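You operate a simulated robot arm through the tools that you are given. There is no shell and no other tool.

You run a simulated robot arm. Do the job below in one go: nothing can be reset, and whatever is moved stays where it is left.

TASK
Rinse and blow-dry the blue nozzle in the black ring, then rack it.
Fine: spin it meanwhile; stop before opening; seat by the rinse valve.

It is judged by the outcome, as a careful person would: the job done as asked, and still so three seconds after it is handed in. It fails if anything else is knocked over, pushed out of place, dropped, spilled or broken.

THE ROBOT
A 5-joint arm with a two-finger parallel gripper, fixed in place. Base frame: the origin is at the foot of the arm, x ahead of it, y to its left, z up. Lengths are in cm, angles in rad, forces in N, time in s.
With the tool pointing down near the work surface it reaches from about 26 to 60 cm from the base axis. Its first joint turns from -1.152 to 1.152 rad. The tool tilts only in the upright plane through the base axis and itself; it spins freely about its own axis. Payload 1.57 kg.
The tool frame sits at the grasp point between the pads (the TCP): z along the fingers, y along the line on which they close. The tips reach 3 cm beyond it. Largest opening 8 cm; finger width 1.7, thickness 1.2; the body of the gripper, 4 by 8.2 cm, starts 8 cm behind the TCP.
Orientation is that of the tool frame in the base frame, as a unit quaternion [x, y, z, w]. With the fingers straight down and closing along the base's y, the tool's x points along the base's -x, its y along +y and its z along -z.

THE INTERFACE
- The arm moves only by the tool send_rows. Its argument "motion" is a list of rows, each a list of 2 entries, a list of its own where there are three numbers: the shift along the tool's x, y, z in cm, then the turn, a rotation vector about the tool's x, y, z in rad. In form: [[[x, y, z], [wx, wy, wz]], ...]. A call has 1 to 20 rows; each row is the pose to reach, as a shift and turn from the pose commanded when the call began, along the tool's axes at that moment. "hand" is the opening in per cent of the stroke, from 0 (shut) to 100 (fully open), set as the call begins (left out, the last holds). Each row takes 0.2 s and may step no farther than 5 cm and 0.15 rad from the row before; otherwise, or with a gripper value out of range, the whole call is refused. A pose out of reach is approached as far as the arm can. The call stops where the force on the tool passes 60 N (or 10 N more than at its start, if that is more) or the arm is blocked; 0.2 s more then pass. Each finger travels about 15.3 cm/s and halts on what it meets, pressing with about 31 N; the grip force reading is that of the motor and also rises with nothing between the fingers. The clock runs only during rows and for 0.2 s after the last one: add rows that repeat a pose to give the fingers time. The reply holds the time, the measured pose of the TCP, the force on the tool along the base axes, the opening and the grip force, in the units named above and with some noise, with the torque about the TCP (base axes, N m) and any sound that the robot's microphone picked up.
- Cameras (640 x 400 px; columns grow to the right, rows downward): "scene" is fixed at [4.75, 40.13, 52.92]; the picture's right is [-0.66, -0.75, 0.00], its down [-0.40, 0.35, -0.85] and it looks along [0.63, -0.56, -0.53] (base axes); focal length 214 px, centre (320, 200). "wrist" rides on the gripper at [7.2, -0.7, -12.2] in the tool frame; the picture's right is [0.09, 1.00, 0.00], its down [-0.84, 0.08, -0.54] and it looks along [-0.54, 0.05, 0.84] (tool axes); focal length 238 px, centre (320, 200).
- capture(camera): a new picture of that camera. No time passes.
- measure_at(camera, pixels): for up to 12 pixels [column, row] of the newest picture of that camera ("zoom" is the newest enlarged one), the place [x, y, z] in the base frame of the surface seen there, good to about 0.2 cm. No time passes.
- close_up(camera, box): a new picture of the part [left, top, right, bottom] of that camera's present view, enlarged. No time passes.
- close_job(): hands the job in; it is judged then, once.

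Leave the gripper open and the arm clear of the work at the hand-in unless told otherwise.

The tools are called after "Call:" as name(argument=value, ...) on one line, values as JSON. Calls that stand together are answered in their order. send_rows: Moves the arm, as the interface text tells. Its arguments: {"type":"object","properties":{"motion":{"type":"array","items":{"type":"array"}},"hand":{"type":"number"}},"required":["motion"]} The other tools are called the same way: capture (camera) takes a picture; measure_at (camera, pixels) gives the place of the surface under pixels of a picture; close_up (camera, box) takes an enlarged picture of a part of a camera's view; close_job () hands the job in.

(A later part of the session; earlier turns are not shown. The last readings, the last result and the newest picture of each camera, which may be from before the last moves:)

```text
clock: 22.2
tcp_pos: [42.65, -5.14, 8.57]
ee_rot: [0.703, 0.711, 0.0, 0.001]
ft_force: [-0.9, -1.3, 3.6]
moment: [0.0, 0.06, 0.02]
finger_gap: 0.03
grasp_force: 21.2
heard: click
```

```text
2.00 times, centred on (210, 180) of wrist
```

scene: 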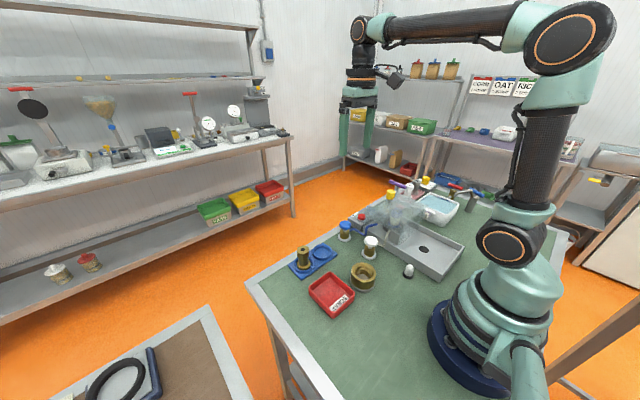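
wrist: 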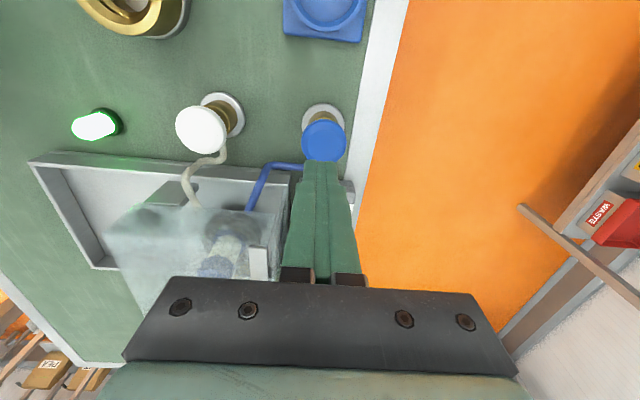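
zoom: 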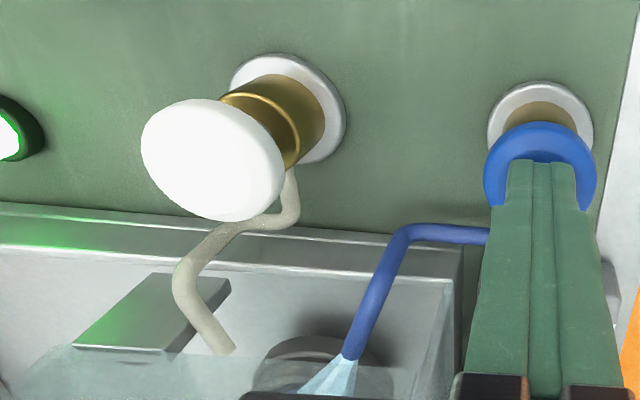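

Click, and water now sprays from the blue pipe onto the turning nozzle, whose body shows dirty specks. I'll hold the valve for four seconds.

Call:
send_rows(motion=[[[0, 0, 0], [0, 0, 0]], [[0, 0, 0], [0, 0, 0]], [[0, 0, 0], [0, 0, 0]], [[0, 0, 0], [0, 0, 0]], [[0, 0, 0], [0, 0, 0]], [[0, 0, 0], [0, 0, 0]], [[0, 0, 0], [0, 0, 0]], [[0, 0, 0], [0, 0, 0]], [[0, 0, 0], [0, 0, 0]], [[0, 0, 0], [0, 0, 0]], [[0, 0, 0], [0, 0, 0]], [[0, 0, 0], [0, 0, 0]], [[0, 0, 0], [0, 0, 0]], [[0, 0, 0], [0, 0, 0]], [[0, 0, 0], [0, 0, 0]], [[0, 0, 0], [0, 0, 0]], [[0, 0, 0], [0, 0, 0]], [[0, 0, 0], [0, 0, 0]], [[0, 0, 0], [0, 0, 0]], [[0, 0, 0], [0, 0, 0]]])

Call:
close_up(camera="scene", box=[370, 190, 434, 240])

Call:
capture(camera="wrist")

```text
clock: 26.4
tcp_pos: [42.78, -5.07, 8.6]
ee_rot: [0.703, 0.711, 0.0, 0.0]
ft_force: [0.7, 0.6, 3.5]
moment: [0.0, -0.04, 0.0]
finger_gap: 0.03
grasp_force: 20.9
```

```text
8.00 times, centred on (402, 215) of scene
```

zoom: 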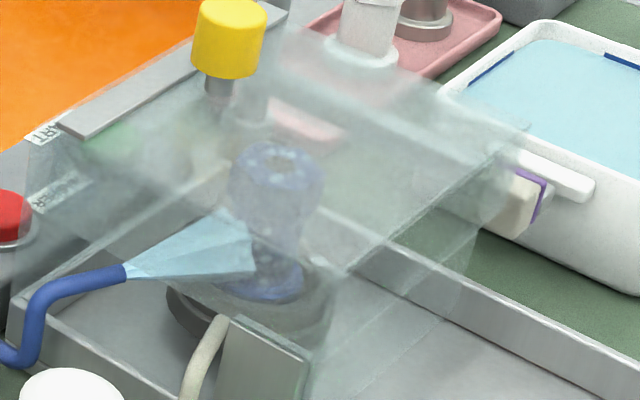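

```text
taken
```

wrist: 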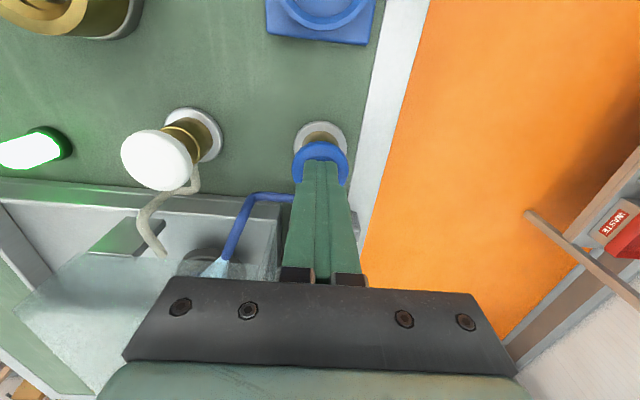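

The cream coating has gone and the nozzle looks blue and wet now. I'll hold a few more seconds to be sure it is rinsed fully.

Call:
send_rows(motion=[[[0, 0, 0], [0, 0, 0]], [[0, 0, 0], [0, 0, 0]], [[0, 0, 0], [0, 0, 0]], [[0, 0, 0], [0, 0, 0]], [[0, 0, 0], [0, 0, 0]], [[0, 0, 0], [0, 0, 0]], [[0, 0, 0], [0, 0, 0]], [[0, 0, 0], [0, 0, 0]], [[0, 0, 0], [0, 0, 0]], [[0, 0, 0], [0, 0, 0]], [[0, 0, 0], [0, 0, 0]], [[0, 0, 0], [0, 0, 0]], [[0, 0, 0], [0, 0, 0]], [[0, 0, 0], [0, 0, 0]], [[0, 0, 0], [0, 0, 0]], [[0, 0, 0], [0, 0, 0]], [[0, 0, 0], [0, 0, 0]], [[0, 0, 0], [0, 0, 0]]])

Call:
close_up(camera="scene", box=[370, 190, 434, 240])

```text
clock: 30.2
tcp_pos: [42.78, -4.95, 8.53]
ee_rot: [0.704, 0.711, -0.001, 0.0]
ft_force: [-0.7, 0.3, 3.9]
moment: [0.03, 0.02, 0.01]
finger_gap: 0.02
grasp_force: 21.7
```

```text
8.00 times, centred on (402, 215) of scene
```

zoom: 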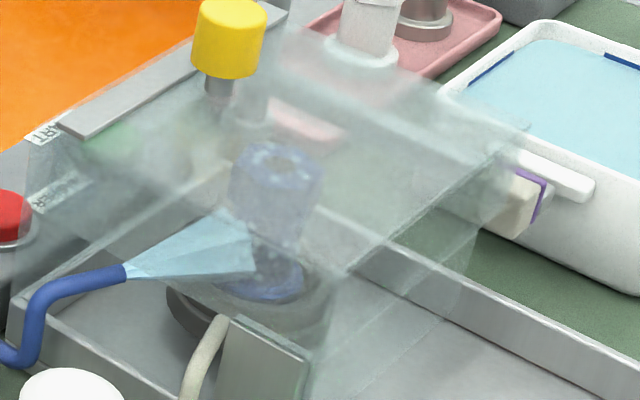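

No further change, so it's rinsed. I'll lift off the blue valve and check that the spray stops.

Call:
send_rows(motion=[[[0, 0, -0.5], [0, 0, 0]], [[0, 0, -1.5], [0, 0, 0]], [[0, 0, -3], [0, 0, 0]], [[0, 0, -5], [0, 0, 0]], [[0, 0, -5], [0, 0, 0]]])

Call:
close_up(camera="scene", box=[370, 190, 434, 240])

Call:
close_up(camera="scene", box=[330, 210, 430, 280])

```text
clock: 31.4
tcp_pos: [42.71, -5.09, 13.54]
ee_rot: [0.704, 0.711, 0.001, 0.0]
ft_force: [1.2, 0.2, 0.3]
moment: [0.01, -0.06, -0.02]
finger_gap: 0.03
grasp_force: 20.8
```

```text
8.00 times, centred on (402, 215) of scene
```

zoom: 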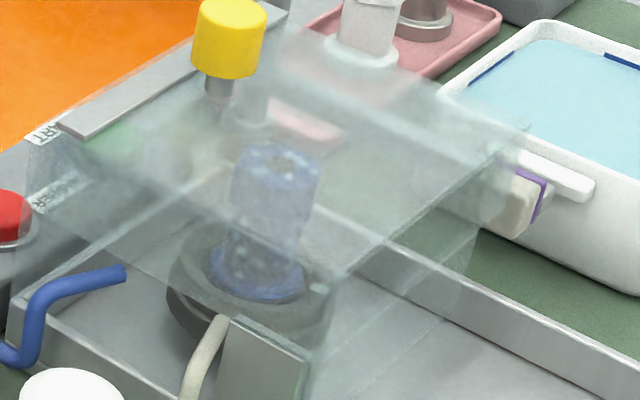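

```text
5.71 times, centred on (380, 245) of scene
```

zoom: 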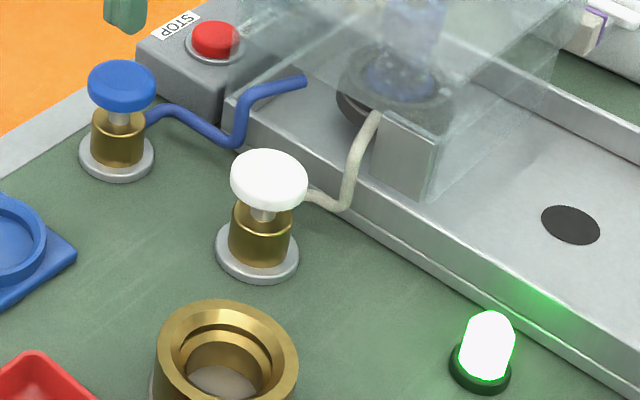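

The spray has stopped and drops cling to the nozzle. Next is the white valve at about (32.1,-5.0,6.9): move across at this height, then measure.

Call:
send_rows(motion=[[[0.1, -3.5, -0.5], [0, 0, 0]], [[0.2, -7, -0.5], [0, 0, 0]], [[0.3, -10.6, -0.5], [0, 0, 0]], [[0.3, -10.6, -0.5], [0, 0, 0]]])

Call:
capture(camera="wrist")

```text
clock: 32.4
tcp_pos: [31.83, -5.02, 13.82]
ee_rot: [0.704, 0.711, 0.0, 0.0]
ft_force: [-0.3, 0.5, -0.1]
moment: [0.0, -0.03, 0.02]
finger_gap: 0.0
grasp_force: 21.3
```

```text
taken
```

wrist: 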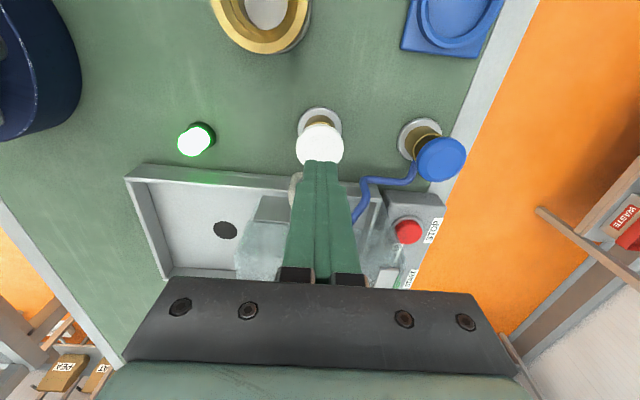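

Call:
measure_at(camera="wrist", pixels=[[319, 128], [319, 155], [298, 143], [341, 143]])

Call:
send_rows(motion=[[[0.1, 0.2, 1.5], [0, 0, 0]], [[0.1, 0.2, 3.0], [0, 0, 0]], [[0.1, 0.2, 3.6], [0, 0, 0]]])

```text
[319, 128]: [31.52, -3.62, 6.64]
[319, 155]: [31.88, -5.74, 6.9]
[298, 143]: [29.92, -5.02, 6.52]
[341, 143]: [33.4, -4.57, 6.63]
```

```text
clock: 33.2
tcp_pos: [32.23, -4.73, 10.41]
ee_rot: [0.703, 0.711, -0.001, -0.001]
ft_force: [0.2, 0.6, 0.2]
moment: [-0.02, -0.01, 0.02]
finger_gap: 0.0
grasp_force: 21.4
```

The white cap's centre is about (31.7,-4.8). I'll shift 0.4 cm back to centre and press down in small steps to the same depth as the blue one.

Call:
send_rows(motion=[[[0, -0.4, 0.3], [0, 0, 0]], [[0, -0.4, 0.6], [0, 0, 0]], [[0, -0.4, 0.9], [0, 0, 0]], [[0, -0.4, 1.2], [0, 0, 0]], [[0, -0.4, 1.5], [0, 0, 0]], [[0, -0.4, 1.7], [0, 0, 0]], [[0, -0.4, 1.9], [0, 0, 0]], [[0, -0.4, 1.9], [0, 0, 0]]])

Call:
close_up(camera="scene", box=[370, 190, 434, 240])

```text
clock: 35.0
tcp_pos: [32.02, -4.64, 8.56]
ee_rot: [0.703, 0.711, 0.0, -0.001]
ft_force: [-1.4, -1.4, 3.6]
moment: [-0.02, 0.03, -0.04]
finger_gap: 0.0
grasp_force: 21.1
heard: click
```

```text
8.00 times, centred on (402, 215) of scene
```

zoom: 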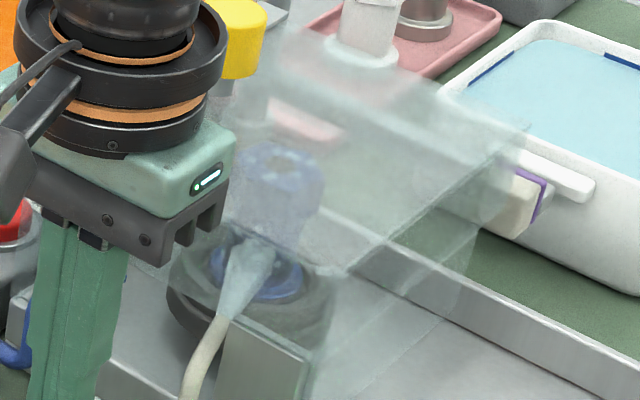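

The air jet is now blowing from the white pipe onto the nozzle. I'll hold it for four seconds and then look at the drops.

Call:
send_rows(motion=[[[0, 0, 0], [0, 0, 0]], [[0, 0, 0], [0, 0, 0]], [[0, 0, 0], [0, 0, 0]], [[0, 0, 0], [0, 0, 0]], [[0, 0, 0], [0, 0, 0]], [[0, 0, 0], [0, 0, 0]], [[0, 0, 0], [0, 0, 0]], [[0, 0, 0], [0, 0, 0]], [[0, 0, 0], [0, 0, 0]], [[0, 0, 0], [0, 0, 0]], [[0, 0, 0], [0, 0, 0]], [[0, 0, 0], [0, 0, 0]], [[0, 0, 0], [0, 0, 0]], [[0, 0, 0], [0, 0, 0]], [[0, 0, 0], [0, 0, 0]], [[0, 0, 0], [0, 0, 0]], [[0, 0, 0], [0, 0, 0]], [[0, 0, 0], [0, 0, 0]], [[0, 0, 0], [0, 0, 0]], [[0, 0, 0], [0, 0, 0]]])

Call:
close_up(camera="scene", box=[370, 190, 434, 240])

```text
clock: 39.2
tcp_pos: [31.97, -4.76, 8.59]
ee_rot: [0.704, 0.71, 0.0, 0.0]
ft_force: [-1.1, -0.8, 3.4]
moment: [-0.03, 0.04, 0.0]
finger_gap: 0.0
grasp_force: 21.6
```

```text
8.00 times, centred on (402, 215) of scene
```

zoom: 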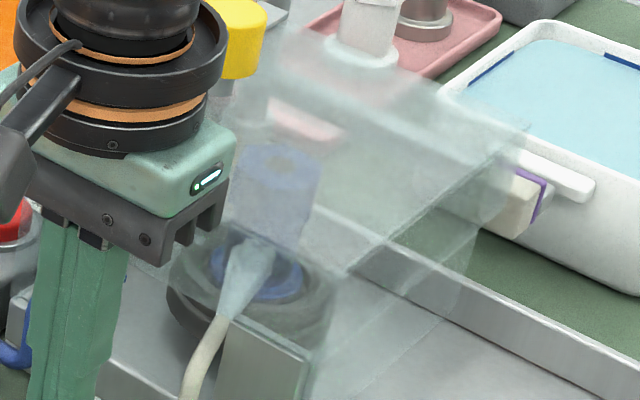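

The drops appear to be gone. I'll hold the air for another four seconds to be thorough.

Call:
send_rows(motion=[[[0, 0, 0], [0, 0, 0]], [[0, 0, 0], [0, 0, 0]], [[0, 0, 0], [0, 0, 0]], [[0, 0, 0], [0, 0, 0]], [[0, 0, 0], [0, 0, 0]], [[0, 0, 0], [0, 0, 0]], [[0, 0, 0], [0, 0, 0]], [[0, 0, 0], [0, 0, 0]], [[0, 0, 0], [0, 0, 0]], [[0, 0, 0], [0, 0, 0]], [[0, 0, 0], [0, 0, 0]], [[0, 0, 0], [0, 0, 0]], [[0, 0, 0], [0, 0, 0]], [[0, 0, 0], [0, 0, 0]], [[0, 0, 0], [0, 0, 0]], [[0, 0, 0], [0, 0, 0]], [[0, 0, 0], [0, 0, 0]], [[0, 0, 0], [0, 0, 0]], [[0, 0, 0], [0, 0, 0]], [[0, 0, 0], [0, 0, 0]]])

Call:
close_up(camera="scene", box=[370, 190, 434, 240])

```text
clock: 43.4
tcp_pos: [31.97, -4.6, 8.77]
ee_rot: [0.703, 0.711, 0.0, 0.0]
ft_force: [0.0, 0.3, 3.6]
moment: [-0.01, -0.02, -0.02]
finger_gap: 0.0
grasp_force: 20.5
```

```text
8.00 times, centred on (402, 215) of scene
```

zoom: 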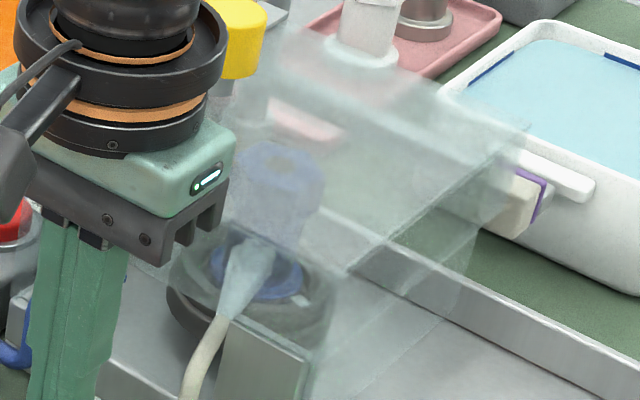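

The surface looks smooth and dry. I'll let go of the air valve and check.

Call:
send_rows(motion=[[[0, 0, -0.5], [0, 0, 0]], [[0, 0, -1.5], [0, 0, 0]], [[0, 0, -4], [0, 0, 0]], [[0, 4, -6], [0, 0, 0]], [[-2, 8, -8], [0, 0, 0]], [[-6, 11.4, -8], [0, 0, 0]], [[-10.2, 11.4, -8], [0, 0, 0]], [[-10.2, 11.4, -8], [0, 0, 0]]])

Call:
close_up(camera="scene", box=[370, 190, 434, 240])

Call:
capture(camera="scene")

```text
refused: row 6 steps farther than a row can; nothing moved
```

```text
8.00 times, centred on (402, 215) of scene
```

zoom: 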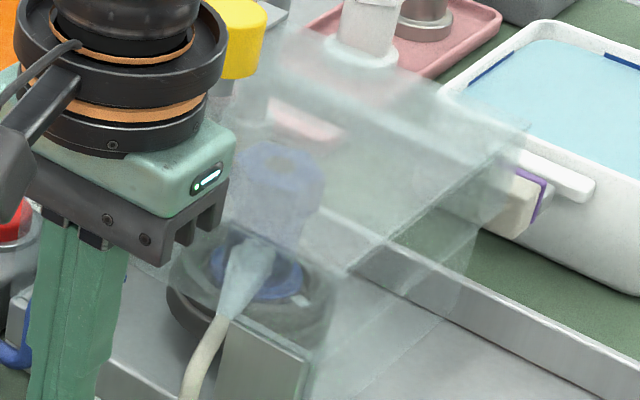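

```text
taken
```

scene: 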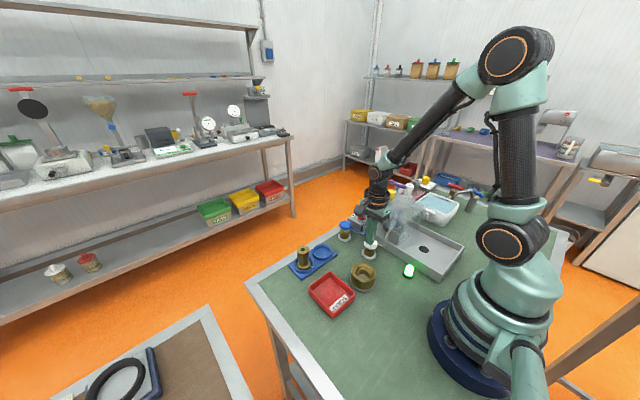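

One step was too long; I'll resend it split, rising first, then going round to above STOP at (43.35,-15.2).

Call:
send_rows(motion=[[[0, 0, -0.5], [0, 0, 0]], [[0, 0, -1.5], [0, 0, 0]], [[0, 0, -4], [0, 0, 0]], [[0, 3, -6.5], [0, 0, 0]], [[0, 7, -8], [0, 0, 0]], [[0, 11.4, -8], [0, 0, 0]], [[-4, 11.4, -8], [0, 0, 0]], [[-8, 11.4, -8], [0, 0, 0]], [[-10.4, 11.4, -8], [0, 0, 0]], [[-10.4, 11.4, -8], [0, 0, 0]]])

Call:
close_up(camera="scene", box=[370, 190, 434, 240])

Call:
capture(camera="wrist")

```text
clock: 45.6
tcp_pos: [43.37, -14.95, 16.34]
ee_rot: [0.704, 0.71, 0.0, 0.001]
ft_force: [-0.3, 0.1, -0.1]
moment: [-0.01, -0.03, -0.02]
finger_gap: 0.01
grasp_force: 21.5
```

```text
8.00 times, centred on (402, 215) of scene
```

zoom: 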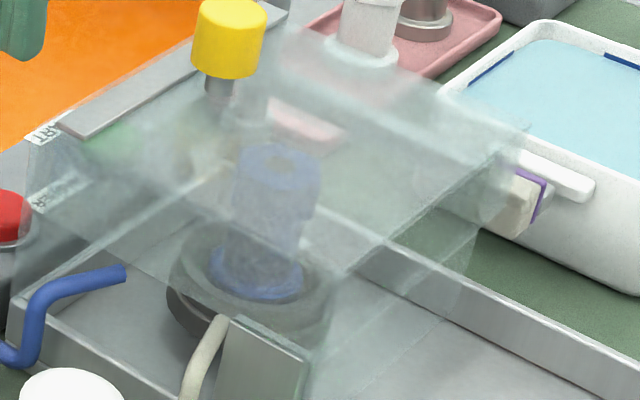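

```text
taken
```

wrist: 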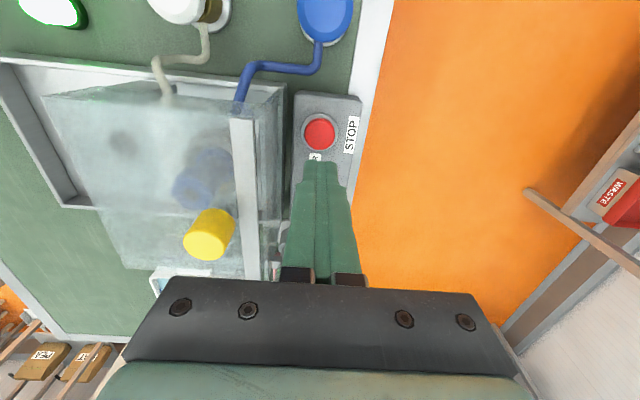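

The nozzle is dry and the jets are off. Now I'll press STOP, going straight down: TCP to about 7.1 as with START.

Call:
send_rows(motion=[[[-0.15, 0, 3], [0, 0, 0]], [[-0.15, 0, 6], [0, 0, 0]], [[-0.15, 0, 7.4], [0, 0, 0]], [[-0.15, 0, 8.0], [0, 0, 0]], [[-0.15, 0, 8.4], [0, 0, 0]], [[-0.15, 0, 8.7], [0, 0, 0]], [[-0.15, 0, 8.9], [0, 0, 0]], [[-0.15, 0, 9.1], [0, 0, 0]], [[-0.15, 0, 9.2], [0, 0, 0]]])

```text
clock: 47.6
tcp_pos: [43.44, -15.25, 7.54]
ee_rot: [0.704, 0.711, 0.001, 0.001]
ft_force: [-0.8, -1.1, 2.1]
moment: [-0.01, -0.02, -0.03]
finger_gap: 0.0
grasp_force: 21.0
heard: click
```

A click. I'll lift off and check the lamp and the rotor.

Call:
send_rows(motion=[[[0, 0, -0.5], [0, 0, 0]], [[0, 0, -2], [0, 0, 0]], [[0, 0, -5], [0, 0, 0]], [[0, 0, -9], [0, 0, 0]], [[0, 0, -12], [0, 0, 0]], [[0, 0, -12], [0, 0, 0]]])

Call:
close_up(camera="scene", box=[370, 190, 434, 240])

Call:
capture(camera="scene")

Call:
capture(camera="wrist")

```text
clock: 49.0
tcp_pos: [43.63, -15.3, 19.49]
ee_rot: [0.704, 0.711, 0.0, 0.0]
ft_force: [0.1, 0.1, 0.8]
moment: [-0.03, 0.03, 0.0]
finger_gap: 0.01
grasp_force: 21.1
```

```text
8.00 times, centred on (402, 215) of scene
```

zoom: 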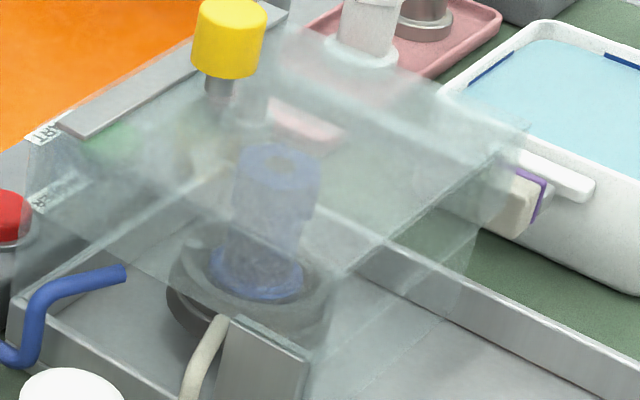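

```text
taken
```

scene: 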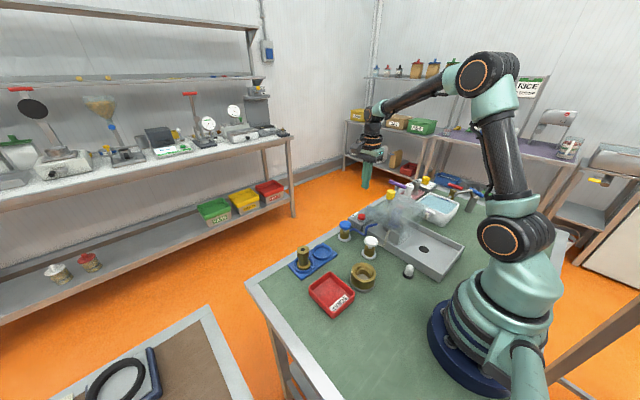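

```text
taken
```

wrist: 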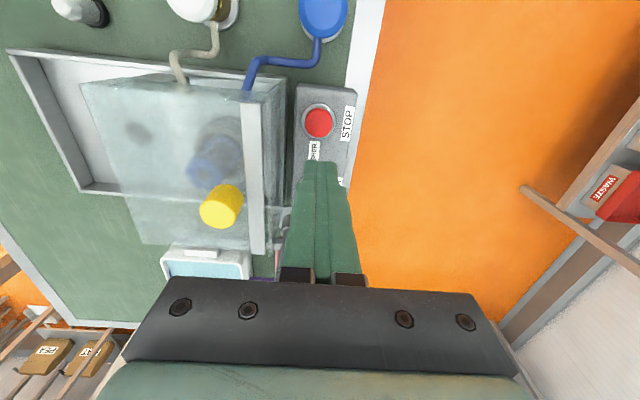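

The lamp is off again. Before opening I want to see how the hood is mounted. I'll rise, move past it to the −y side and spin the tool so the camera looks back at the post and arm.

Call:
send_rows(motion=[[[0, 0, -3.5], [0, 0, -0.14]], [[-2, -0.4, -6.5], [0, 0, -0.28]], [[-4, -0.8, -6.5], [0, 0, -0.42]], [[-6, -1.2, -6.5], [0, 0, -0.56]], [[-8, -1.6, -6.5], [0, 0, -0.7]], [[-10, -2, -6.5], [0, 0, -0.84]], [[-12, -2.4, -6.5], [0, 0, -0.98]], [[-14, -2.8, -6.5], [0, 0, -1.12]], [[-16, -3.2, -6.5], [0, 0, -1.26]], [[-18, -3.6, -6.5], [0, 0, -1.4]], [[-19.7, -3.6, -6.5], [0, 0, -1.54]]])

Call:
send_rows(motion=[[[0, 0, 0], [0, 0, -0.14]], [[0, 0, 0], [0, 0, -0.28]], [[0, 0, 0], [0, 0, -0.42]], [[0, 0, 0], [0, 0, -0.56]], [[0, 0, 0], [0, 0, -0.7]], [[0, 0, 0], [0, 0, -0.84]], [[0, 0, 0], [0, 0, -0.98]], [[0, 0, 0], [0, 0, -1.12]], [[0, 0, 0], [0, 0, -1.26]], [[0, 0, 0], [0, 0, -1.4]], [[0, 0, 0], [0, 0, -1.54]]])

Call:
capture(camera="wrist")

```text
clock: 51.4
tcp_pos: [40.21, -35.0, 26.06]
ee_rot: [0.008, 1.0, -0.001, 0.0]
ft_force: [-0.3, -0.2, -0.1]
moment: [0.0, 0.04, -0.01]
finger_gap: 0.0
grasp_force: 21.3
```

```text
clock: 53.8
tcp_pos: [40.1, -34.93, 25.93]
ee_rot: [-0.69, 0.724, 0.0, 0.001]
ft_force: [-0.1, 0.6, -0.4]
moment: [0.0, -0.01, -0.01]
finger_gap: 0.0
grasp_force: 21.3
```

```text
taken
```

wrist: 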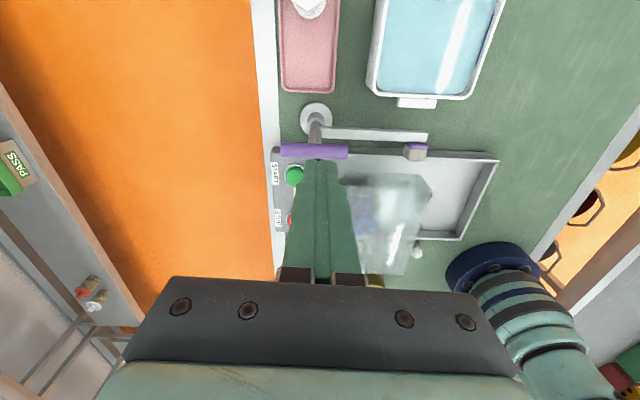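

I now see a post under the purple handle with a horizontal arm along the hood's −y side, ending in a block at (415,150). Enlarging.

Call:
close_up(camera="wrist", box=[260, 90, 480, 260])

Call:
measure_at(camera="wrist", pixels=[[316, 115], [318, 135], [290, 152], [340, 152], [330, 133], [360, 134], [400, 137], [424, 138], [413, 152], [420, 146], [425, 180], [345, 180]])

```text
2.35 times, centred on (370, 175) of wrist
```

zoom: 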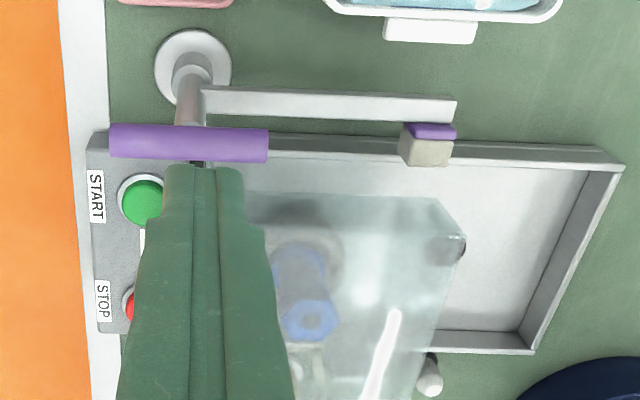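

```text
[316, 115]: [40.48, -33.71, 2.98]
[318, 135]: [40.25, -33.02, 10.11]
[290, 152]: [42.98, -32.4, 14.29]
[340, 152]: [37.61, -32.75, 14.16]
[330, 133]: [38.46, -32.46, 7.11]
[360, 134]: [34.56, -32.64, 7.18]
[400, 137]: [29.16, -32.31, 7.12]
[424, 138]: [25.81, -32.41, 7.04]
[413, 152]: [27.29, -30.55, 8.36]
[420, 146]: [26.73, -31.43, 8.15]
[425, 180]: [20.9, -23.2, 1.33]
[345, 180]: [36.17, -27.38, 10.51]
```

That arm belongs to the purple handle and carries a sponge-like block; it is separate from the hood, whose walls end at z≈8. The hood's knob is centred in y and near the +x edge, so I expect a hinge along y at the −x edge, by the metal bracket. I'll check that the rotor has fully stopped by comparing pictures.

Call:
close_up(camera="scene", box=[370, 190, 434, 240])

Call:
send_rows(motion=[[[0, 0, 0], [0, 0, 0.14]], [[0, 0, 0], [0, 0, 0.28]], [[0, 0, 0], [0, 0, 0.42]], [[0, 0, 0], [0, 0, 0.56]], [[0, 0, 0], [0, 0, 0.7]], [[0, 0, 0], [0, 0, 0.84]], [[0, 0, 0], [0, 0, 0.98]], [[0, 0, 0], [0, 0, 1.12]], [[0, 0, 0], [0, 0, 1.26]], [[0, 0, 0], [0, 0, 1.4]], [[0, 0, 0], [0, 0, 1.52]]])

Call:
close_up(camera="scene", box=[370, 190, 434, 240])

Call:
capture(camera="wrist")

```text
8.00 times, centred on (402, 215) of scene
```

zoom: 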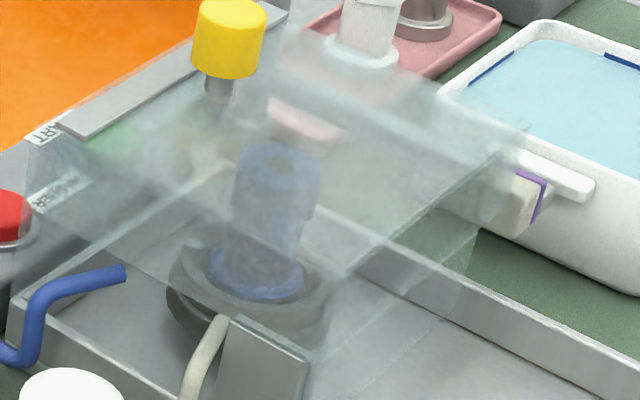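

```text
clock: 56.2
tcp_pos: [39.91, -34.93, 25.92]
ee_rot: [0.002, 1.0, 0.0, 0.001]
ft_force: [-0.3, 0.8, 0.5]
moment: [0.03, 0.01, -0.02]
finger_gap: 0.0
grasp_force: 21.8
```

```text
8.00 times, centred on (402, 215) of scene
```

zoom: 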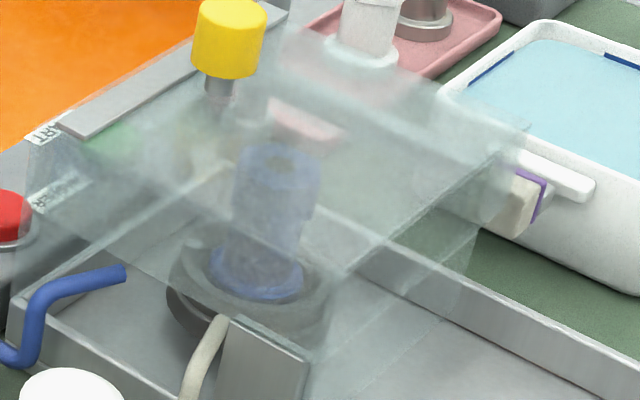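

```text
taken
```

wrist: 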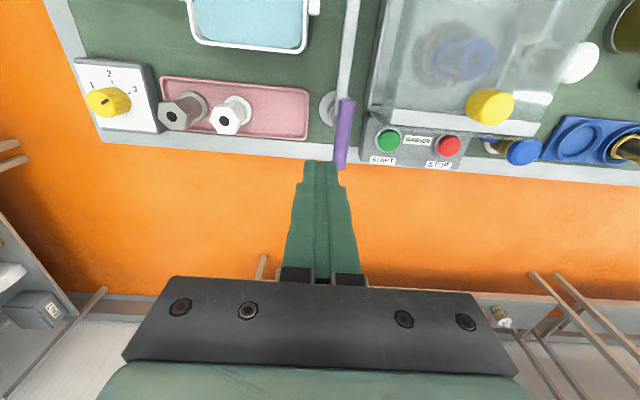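

The hex head has not moved between those two pictures 2.4 s apart: the rotor is at rest. Now I'll open the fingers partway, move above the yellow knob at (36.0,-19.5), and look.

Call:
send_rows(hand=65, motion=[[[1, 4, 0], [0, 0, 0]], [[2, 8, 0], [0, 0, 0]], [[3, 12, 0], [0, 0, 0]], [[3.9, 15.4, 0], [0, 0, 0]], [[3.9, 15.4, 0], [0, 0, 0]]])

Call:
capture(camera="wrist")

Call:
close_up(camera="scene", box=[350, 150, 430, 220])

```text
clock: 57.4
tcp_pos: [36.17, -19.41, 25.91]
ee_rot: [-0.001, 1.0, 0.0, -0.001]
ft_force: [0.3, 0.9, -0.1]
moment: [0.02, 0.0, -0.02]
finger_gap: 5.2
grasp_force: 0.0
```

```text
taken
```

wrist: 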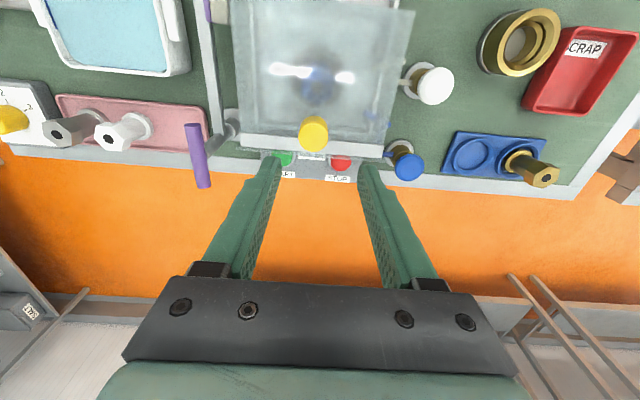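

```text
5.71 times, centred on (390, 185) of scene
```

zoom: 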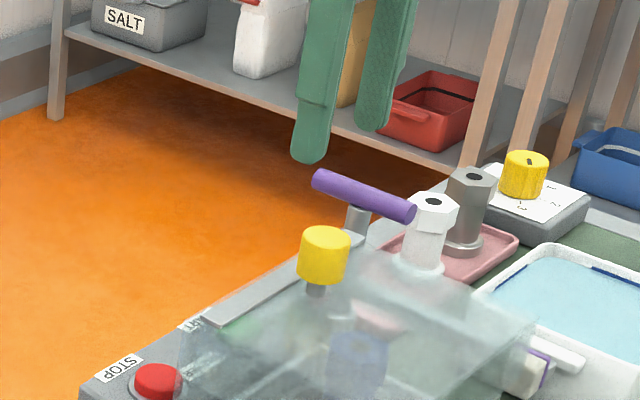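

The knob is at (313,134) between the fingers' lines. I'll measure it precisely.

Call:
measure_at(camera="wrist", pixels=[[313, 143], [301, 135], [327, 135], [313, 122], [313, 150], [242, 140], [385, 153], [413, 15], [250, 5], [320, 85]])

Call:
close_up(camera="wrist", box=[220, 0, 440, 165])

```text
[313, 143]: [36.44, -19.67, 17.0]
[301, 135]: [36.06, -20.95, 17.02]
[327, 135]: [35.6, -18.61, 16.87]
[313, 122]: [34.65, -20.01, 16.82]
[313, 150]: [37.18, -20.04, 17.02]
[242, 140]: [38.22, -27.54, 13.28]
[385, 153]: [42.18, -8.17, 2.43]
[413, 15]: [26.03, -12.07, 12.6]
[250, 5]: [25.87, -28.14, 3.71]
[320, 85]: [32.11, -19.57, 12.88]
```

```text
2.42 times, centred on (330, 82) of wrist
```

zoom: 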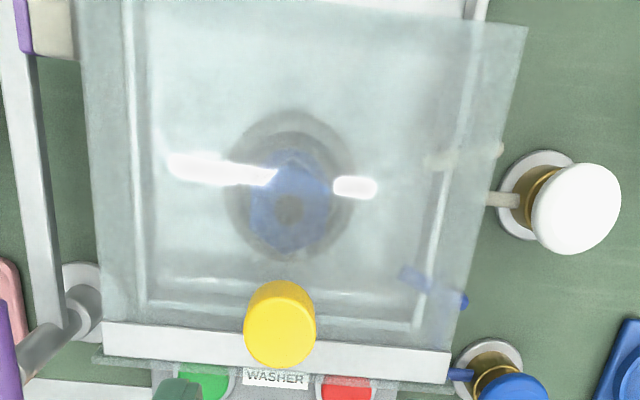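

The knob's centre is (36.0,-19.8), top z 17. I'll go down around it, with tips staying above the lid, then close.

Call:
send_rows(motion=[[[0.15, -0.35, 3], [0, 0, 0]], [[0.15, -0.35, 6], [0, 0, 0]], [[0.15, -0.35, 8.5], [0, 0, 0]], [[0.15, -0.35, 9.1], [0, 0, 0]], [[0.15, -0.35, 9.1], [0, 0, 0]]])

Call:
capture(camera="wrist")

Call:
close_up(camera="scene", box=[350, 160, 430, 230])

```text
clock: 58.6
tcp_pos: [36.1, -19.96, 17.03]
ee_rot: [0.0, 1.0, 0.0, 0.0]
ft_force: [-0.8, -0.5, 0.6]
moment: [-0.01, 0.02, 0.0]
finger_gap: 5.19
grasp_force: 0.1
```

```text
taken
```

wrist: 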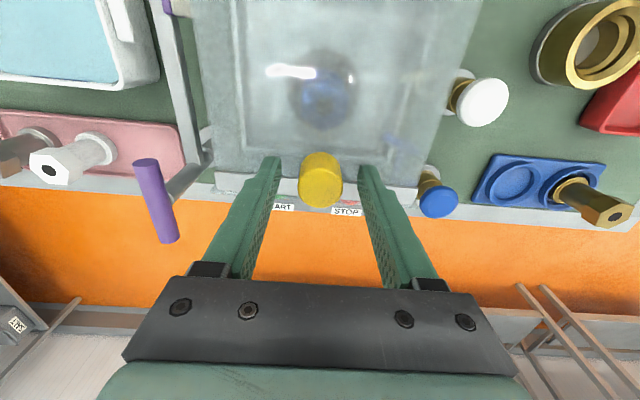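

```text
5.71 times, centred on (390, 195) of scene
```

zoom: 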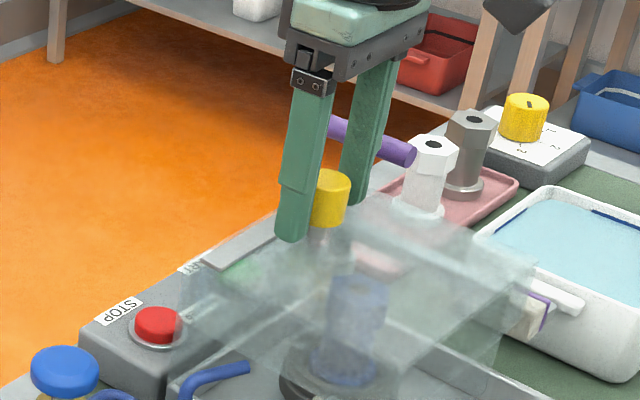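

The knob sits between the fingers and there's no load. I'll close on it.

Call:
send_rows(hand=0, motion=[[[0, 0, 0], [0, 0, 0]], [[0, 0, 0], [0, 0, 0]], [[0, 0, 0], [0, 0, 0]]])

```text
clock: 59.4
tcp_pos: [36.0, -20.03, 16.8]
ee_rot: [0.001, 1.0, 0.0, 0.001]
ft_force: [0.2, 4.1, -2.6]
moment: [-0.02, -0.31, -0.02]
finger_gap: 2.75
grasp_force: 37.9
```

Gripped: gap 2.75 cm. I'll lift gently by small steps and watch the forces to learn which way the hood moves.

Call:
send_rows(motion=[[[0, 0, -0.2], [0, 0, 0]], [[0, 0, -0.4], [0, 0, 0]], [[0, 0, -0.6], [0, 0, 0]], [[0, 0, -0.6], [0, 0, 0]]])

Call:
close_up(camera="scene", box=[360, 180, 440, 240])

```text
clock: 60.4
tcp_pos: [36.06, -19.97, 17.41]
ee_rot: [0.001, 1.0, 0.0, 0.0]
ft_force: [0.2, -18.7, -32.1]
moment: [-0.79, 0.09, 0.01]
finger_gap: 2.78
grasp_force: 38.3
```

```text
6.67 times, centred on (400, 210) of scene
```

zoom: 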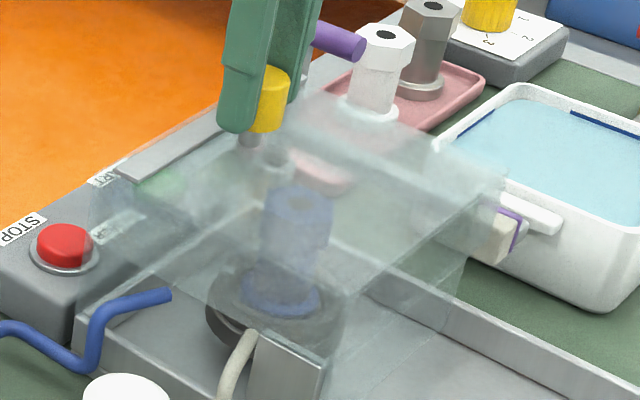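

The lid didn't rise: the tool slipped up the knob with 32 N down and 19 N sideways. Straight lifting isn't its motion, so I'll go back down to relax before testing other directions gently.

Call:
send_rows(motion=[[[0, 0, 0.2], [0, 0, 0]], [[0, 0, 0.4], [0, 0, 0]], [[0, 0, 0.6], [0, 0, 0]], [[0, 0, 0.6], [0, 0, 0]]])

Call:
capture(camera="wrist")

Call:
close_up(camera="wrist", box=[180, 0, 480, 220])

```text
clock: 61.4
tcp_pos: [36.08, -19.93, 16.99]
ee_rot: [-0.001, 1.0, -0.002, 0.003]
ft_force: [-2.7, 0.9, 32.4]
moment: [0.67, 0.07, 0.03]
finger_gap: 2.81
grasp_force: 38.8
```

```text
taken
```

wrist: 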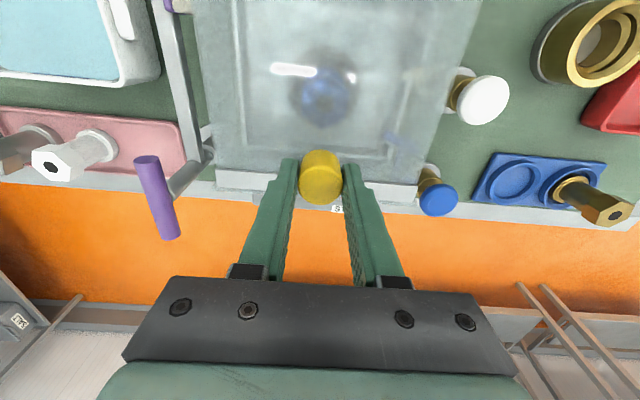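

```text
1.82 times, centred on (330, 110) of wrist
```

zoom: 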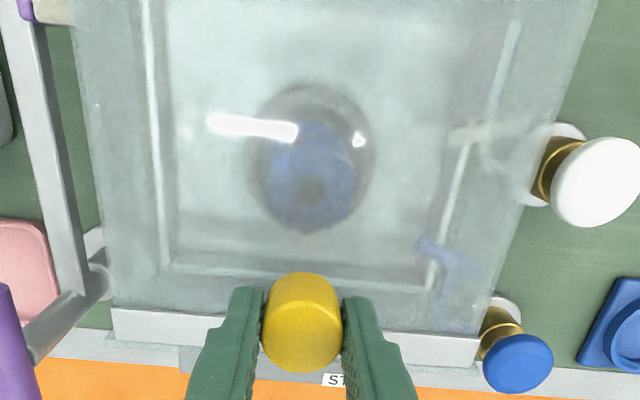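

Force is now +32 N down, so it's just friction along the knob. I'll release, let forces settle, and re-centre on the knob.

Call:
send_rows(hand=60, motion=[[[0, 0, 0], [0, 0, 0]], [[0, 0.15, 0], [0, 0, 0]], [[0, 0.15, 0], [0, 0, 0]]])

Call:
close_up(camera="scene", box=[360, 170, 440, 240])

Call:
close_up(camera="wrist", box=[240, 120, 400, 220])

```text
clock: 62.2
tcp_pos: [35.97, -19.82, 16.86]
ee_rot: [-0.001, 1.0, 0.0, -0.001]
ft_force: [0.6, 0.7, 0.3]
moment: [0.0, -0.03, 0.01]
finger_gap: 4.81
grasp_force: 0.1
```

```text
5.71 times, centred on (400, 205) of scene
```

zoom: 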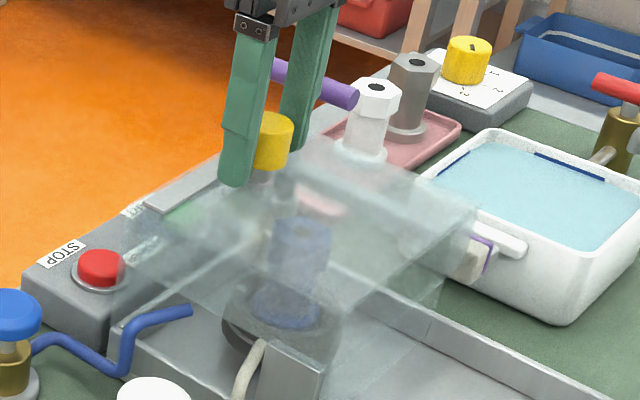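

```text
4.00 times, centred on (320, 170) of wrist
```

zoom: 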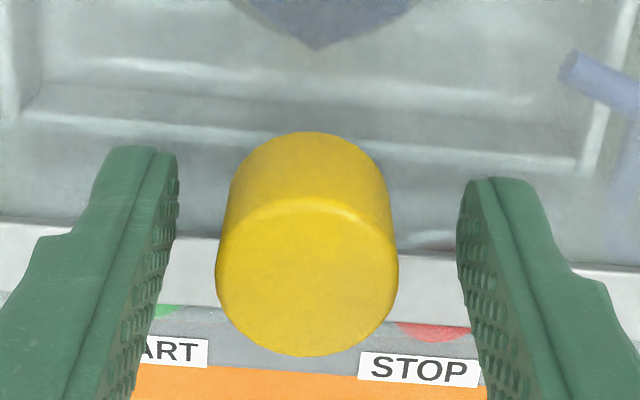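

The knob hasn't moved. The earlier pull produced almost no force along x, hinting that the hood may be free to slide along x (the empty half of the tray lies toward the base). I'll grip again and try a gentle pull toward −x.

Call:
send_rows(hand=0, motion=[[[0, -0.05, 0], [0, 0, 0]], [[0, -0.05, 0], [0, 0, 0]], [[0, -0.05, 0], [0, 0, 0]]])

Call:
send_rows(motion=[[[0.15, 0, 0], [0, 0, 0]], [[0.3, 0, 0], [0, 0, 0]], [[0.45, 0, 0], [0, 0, 0]], [[0.6, 0, 0], [0, 0, 0]]])

Call:
close_up(camera="scene", box=[360, 170, 440, 240])

```text
clock: 63.0
tcp_pos: [35.89, -19.97, 16.89]
ee_rot: [0.001, 1.0, -0.001, 0.001]
ft_force: [1.3, -36.5, -19.3]
moment: [-0.28, 0.04, -0.05]
finger_gap: 2.77
grasp_force: 38.2
```

```text
clock: 64.0
tcp_pos: [35.38, -19.9, 16.74]
ee_rot: [0.002, 1.0, -0.001, 0.002]
ft_force: [1.2, -32.8, -12.9]
moment: [-0.21, 0.15, -0.16]
finger_gap: 2.78
grasp_force: 38.6
```

```text
5.71 times, centred on (400, 205) of scene
```

zoom: 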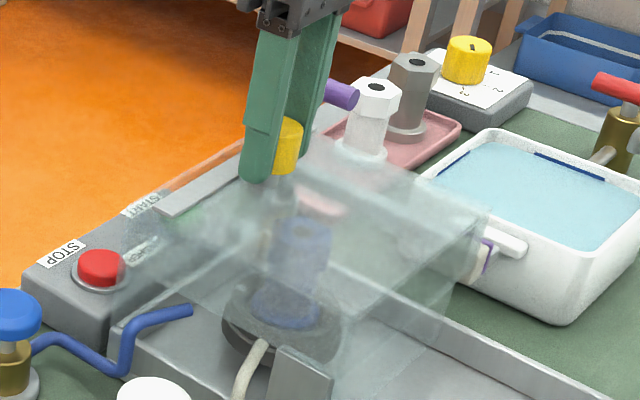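

The hood slid with me: only 1 N along x, and the strip has come away from a fixed back pane. So it is a sliding hood that opens toward the base. I'll ease 0.1 cm in −y to relax the sideways squeeze and continue in short steps, watching that nothing touches the nozzle.

Call:
send_rows(motion=[[[0.3, -0.1, 0], [0, 0, 0]], [[0.7, -0.1, 0], [0, 0, 0]], [[1.1, -0.1, 0], [0, 0, 0]], [[1.4, -0.1, 0], [0, 0, 0]]])

Call:
close_up(camera="scene", box=[360, 170, 440, 240])

Call:
capture(camera="wrist")

```text
clock: 65.0
tcp_pos: [33.94, -19.98, 16.85]
ee_rot: [0.001, 1.0, -0.002, 0.0]
ft_force: [0.8, -32.4, -16.7]
moment: [-0.29, 0.25, 0.18]
finger_gap: 2.77
grasp_force: 38.4
```

```text
5.71 times, centred on (400, 205) of scene
```

zoom: 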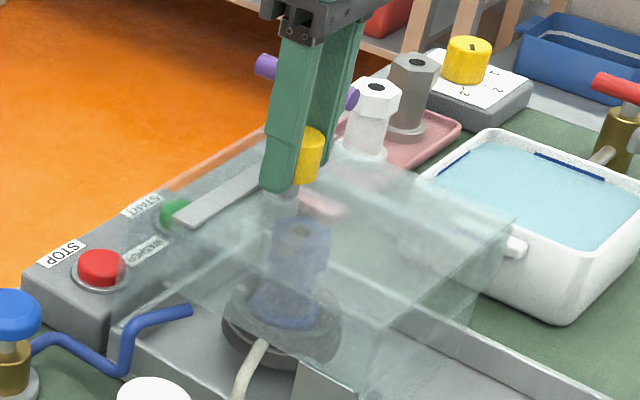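

```text
taken
```

wrist: 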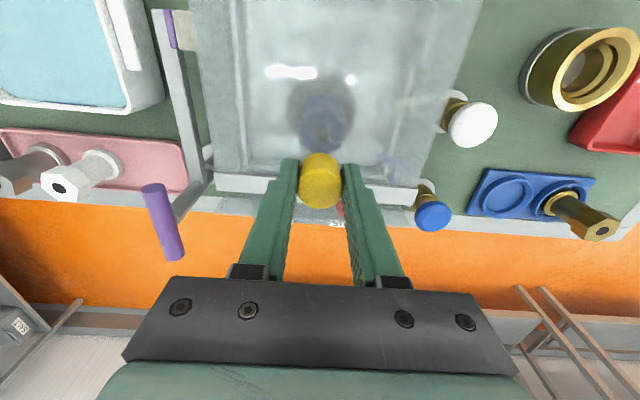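

It's moving freely, now at x≈33.9, with the green START button uncovered. I'll carry on in modest steps.

Call:
send_rows(motion=[[[0.5, 0, 0], [0, 0, 0]], [[1.0, 0, 0], [0, 0, 0]], [[1.5, 0, 0], [0, 0, 0]], [[2.0, 0, 0], [0, 0, 0]], [[2.5, 0, 0], [0, 0, 0]]])

Call:
close_up(camera="scene", box=[360, 170, 440, 240])

```text
clock: 66.2
tcp_pos: [31.48, -20.01, 16.92]
ee_rot: [-0.001, 1.0, 0.0, 0.001]
ft_force: [0.3, -26.4, -14.9]
moment: [-0.27, -0.23, -0.03]
finger_gap: 2.77
grasp_force: 37.6
```

```text
5.71 times, centred on (400, 205) of scene
```

zoom: 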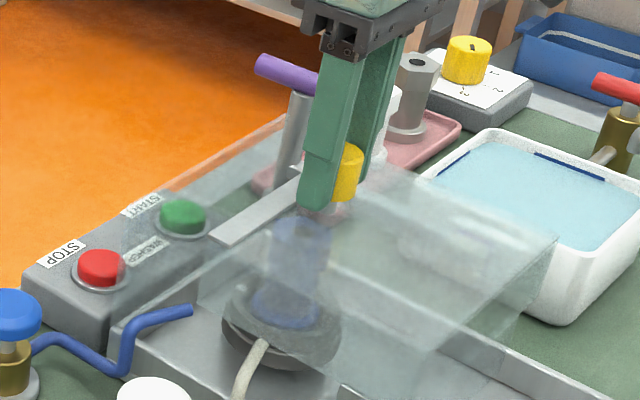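

The strip is passing over the nozzle without touching. Continuing.

Call:
send_rows(motion=[[[0.5, 0, 0], [0, 0, 0]], [[1.0, 0, 0], [0, 0, 0]], [[1.5, 0, 0], [0, 0, 0]], [[2.0, 0, 0], [0, 0, 0]], [[2.5, 0, 0], [0, 0, 0]], [[3.0, 0, 0], [0, 0, 0]]])

Call:
close_up(camera="scene", box=[360, 170, 440, 240])

```text
clock: 67.6
tcp_pos: [28.48, -20.06, 16.88]
ee_rot: [0.001, 1.0, -0.002, 0.004]
ft_force: [-0.6, -35.9, -9.6]
moment: [-0.13, -0.51, -0.2]
finger_gap: 2.75
grasp_force: 38.1
```

```text
5.71 times, centred on (400, 205) of scene
```

zoom: 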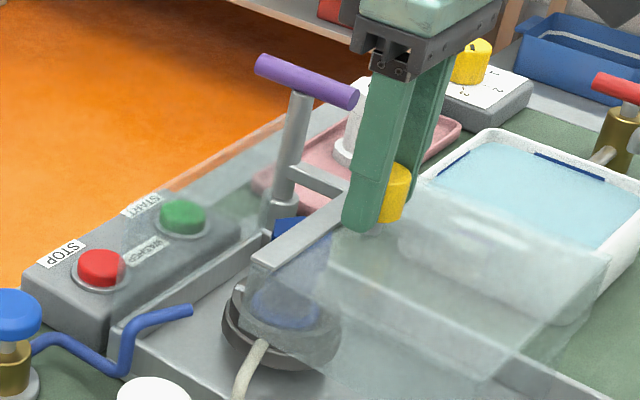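

Nearly clear; the nozzle's blue head starts to show in front of the strip. Continuing toward the end of travel.

Call:
send_rows(motion=[[[0.5, 0, 0], [0, 0, 0]], [[1.0, 0, 0], [0, 0, 0]], [[1.5, 0, 0], [0, 0, 0]], [[2.0, 0, 0], [0, 0, 0]], [[2.5, 0, 0], [0, 0, 0]], [[3.0, 0, 0], [0, 0, 0]]])

Call:
close_up(camera="scene", box=[360, 170, 440, 240])

```text
clock: 69.0
tcp_pos: [25.54, -19.96, 16.91]
ee_rot: [0.0, 1.0, 0.0, 0.001]
ft_force: [0.2, -5.8, 19.4]
moment: [-0.07, -0.3, -0.01]
finger_gap: 2.78
grasp_force: 38.2
```

```text
5.71 times, centred on (400, 205) of scene
```

zoom: 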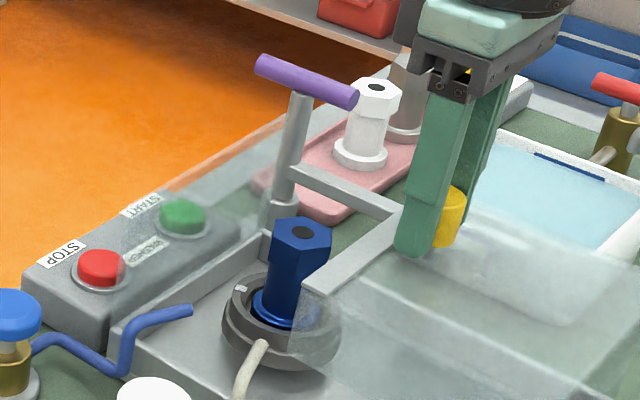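

The clean blue nozzle is fully in the open now. A bit further, to leave room for the fingers.

Call:
send_rows(motion=[[[0.5, 0, 0], [0, 0, 0]], [[1.0, 0, 0], [0, 0, 0]], [[1.5, 0, 0], [0, 0, 0]], [[2.0, 0, 0], [0, 0, 0]]])

Call:
capture(camera="wrist")

Call:
close_up(camera="scene", box=[360, 170, 460, 260])

```text
clock: 70.0
tcp_pos: [23.66, -19.96, 16.8]
ee_rot: [0.001, 1.0, -0.001, 0.001]
ft_force: [0.8, -18.8, 2.9]
moment: [-0.14, 0.58, 0.04]
finger_gap: 2.77
grasp_force: 38.0
```

```text
taken
```

wrist: 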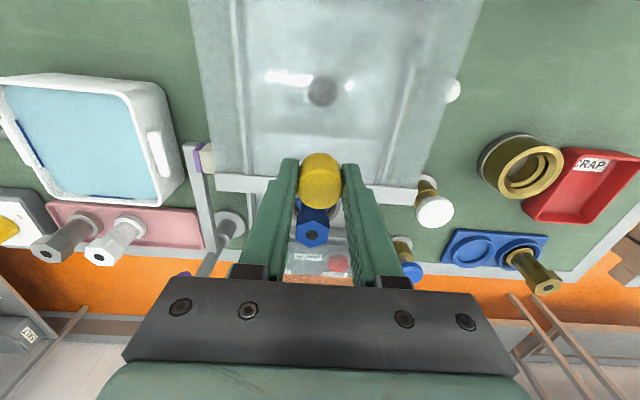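

```text
4.44 times, centred on (410, 215) of scene
```

zoom: 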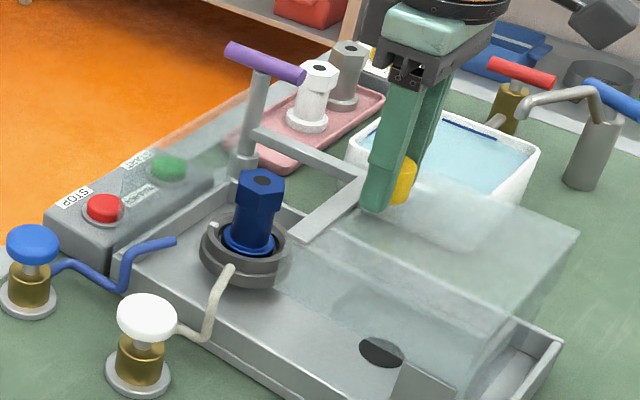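

The hood is 12 cm back and clear of the nozzle. I'll release the knob and rise.

Call:
send_rows(hand=65, motion=[[[0, 0, 0], [0, 0, 0]], [[0, 0, 0], [0, 0, 0]], [[0, 0, -2], [0, 0, 0]], [[0, 0, -5], [0, 0, 0]], [[0, 0, -9], [0, 0, 0]], [[0, 0, -9], [0, 0, 0]]])

Call:
capture(camera="wrist")

Call:
close_up(camera="scene", box=[360, 170, 460, 260])

```text
clock: 71.4
tcp_pos: [23.59, -20.16, 25.64]
ee_rot: [0.001, 1.0, 0.0, 0.0]
ft_force: [0.3, 0.7, 0.9]
moment: [0.0, 0.0, 0.02]
finger_gap: 5.17
grasp_force: 0.1
```

```text
taken
```

wrist: 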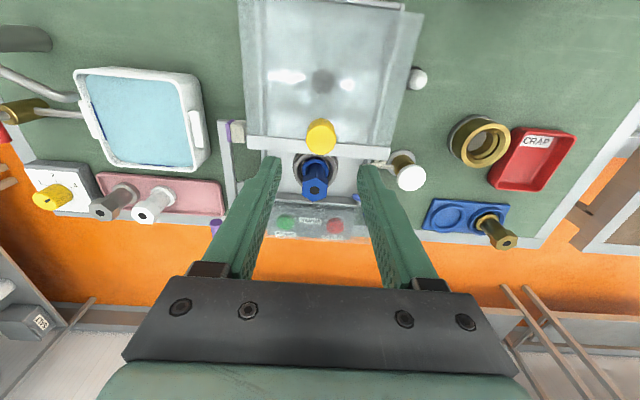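

```text
4.44 times, centred on (410, 215) of scene
```

zoom: 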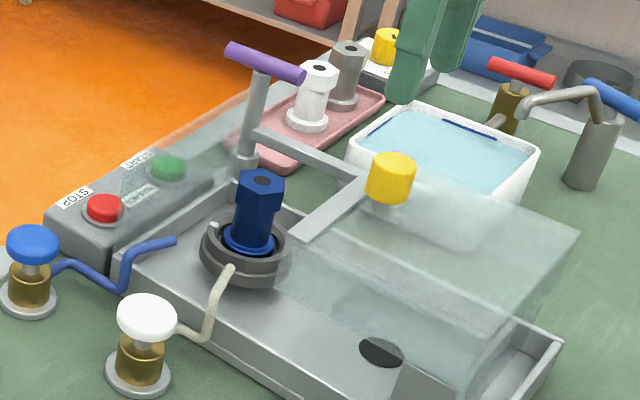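

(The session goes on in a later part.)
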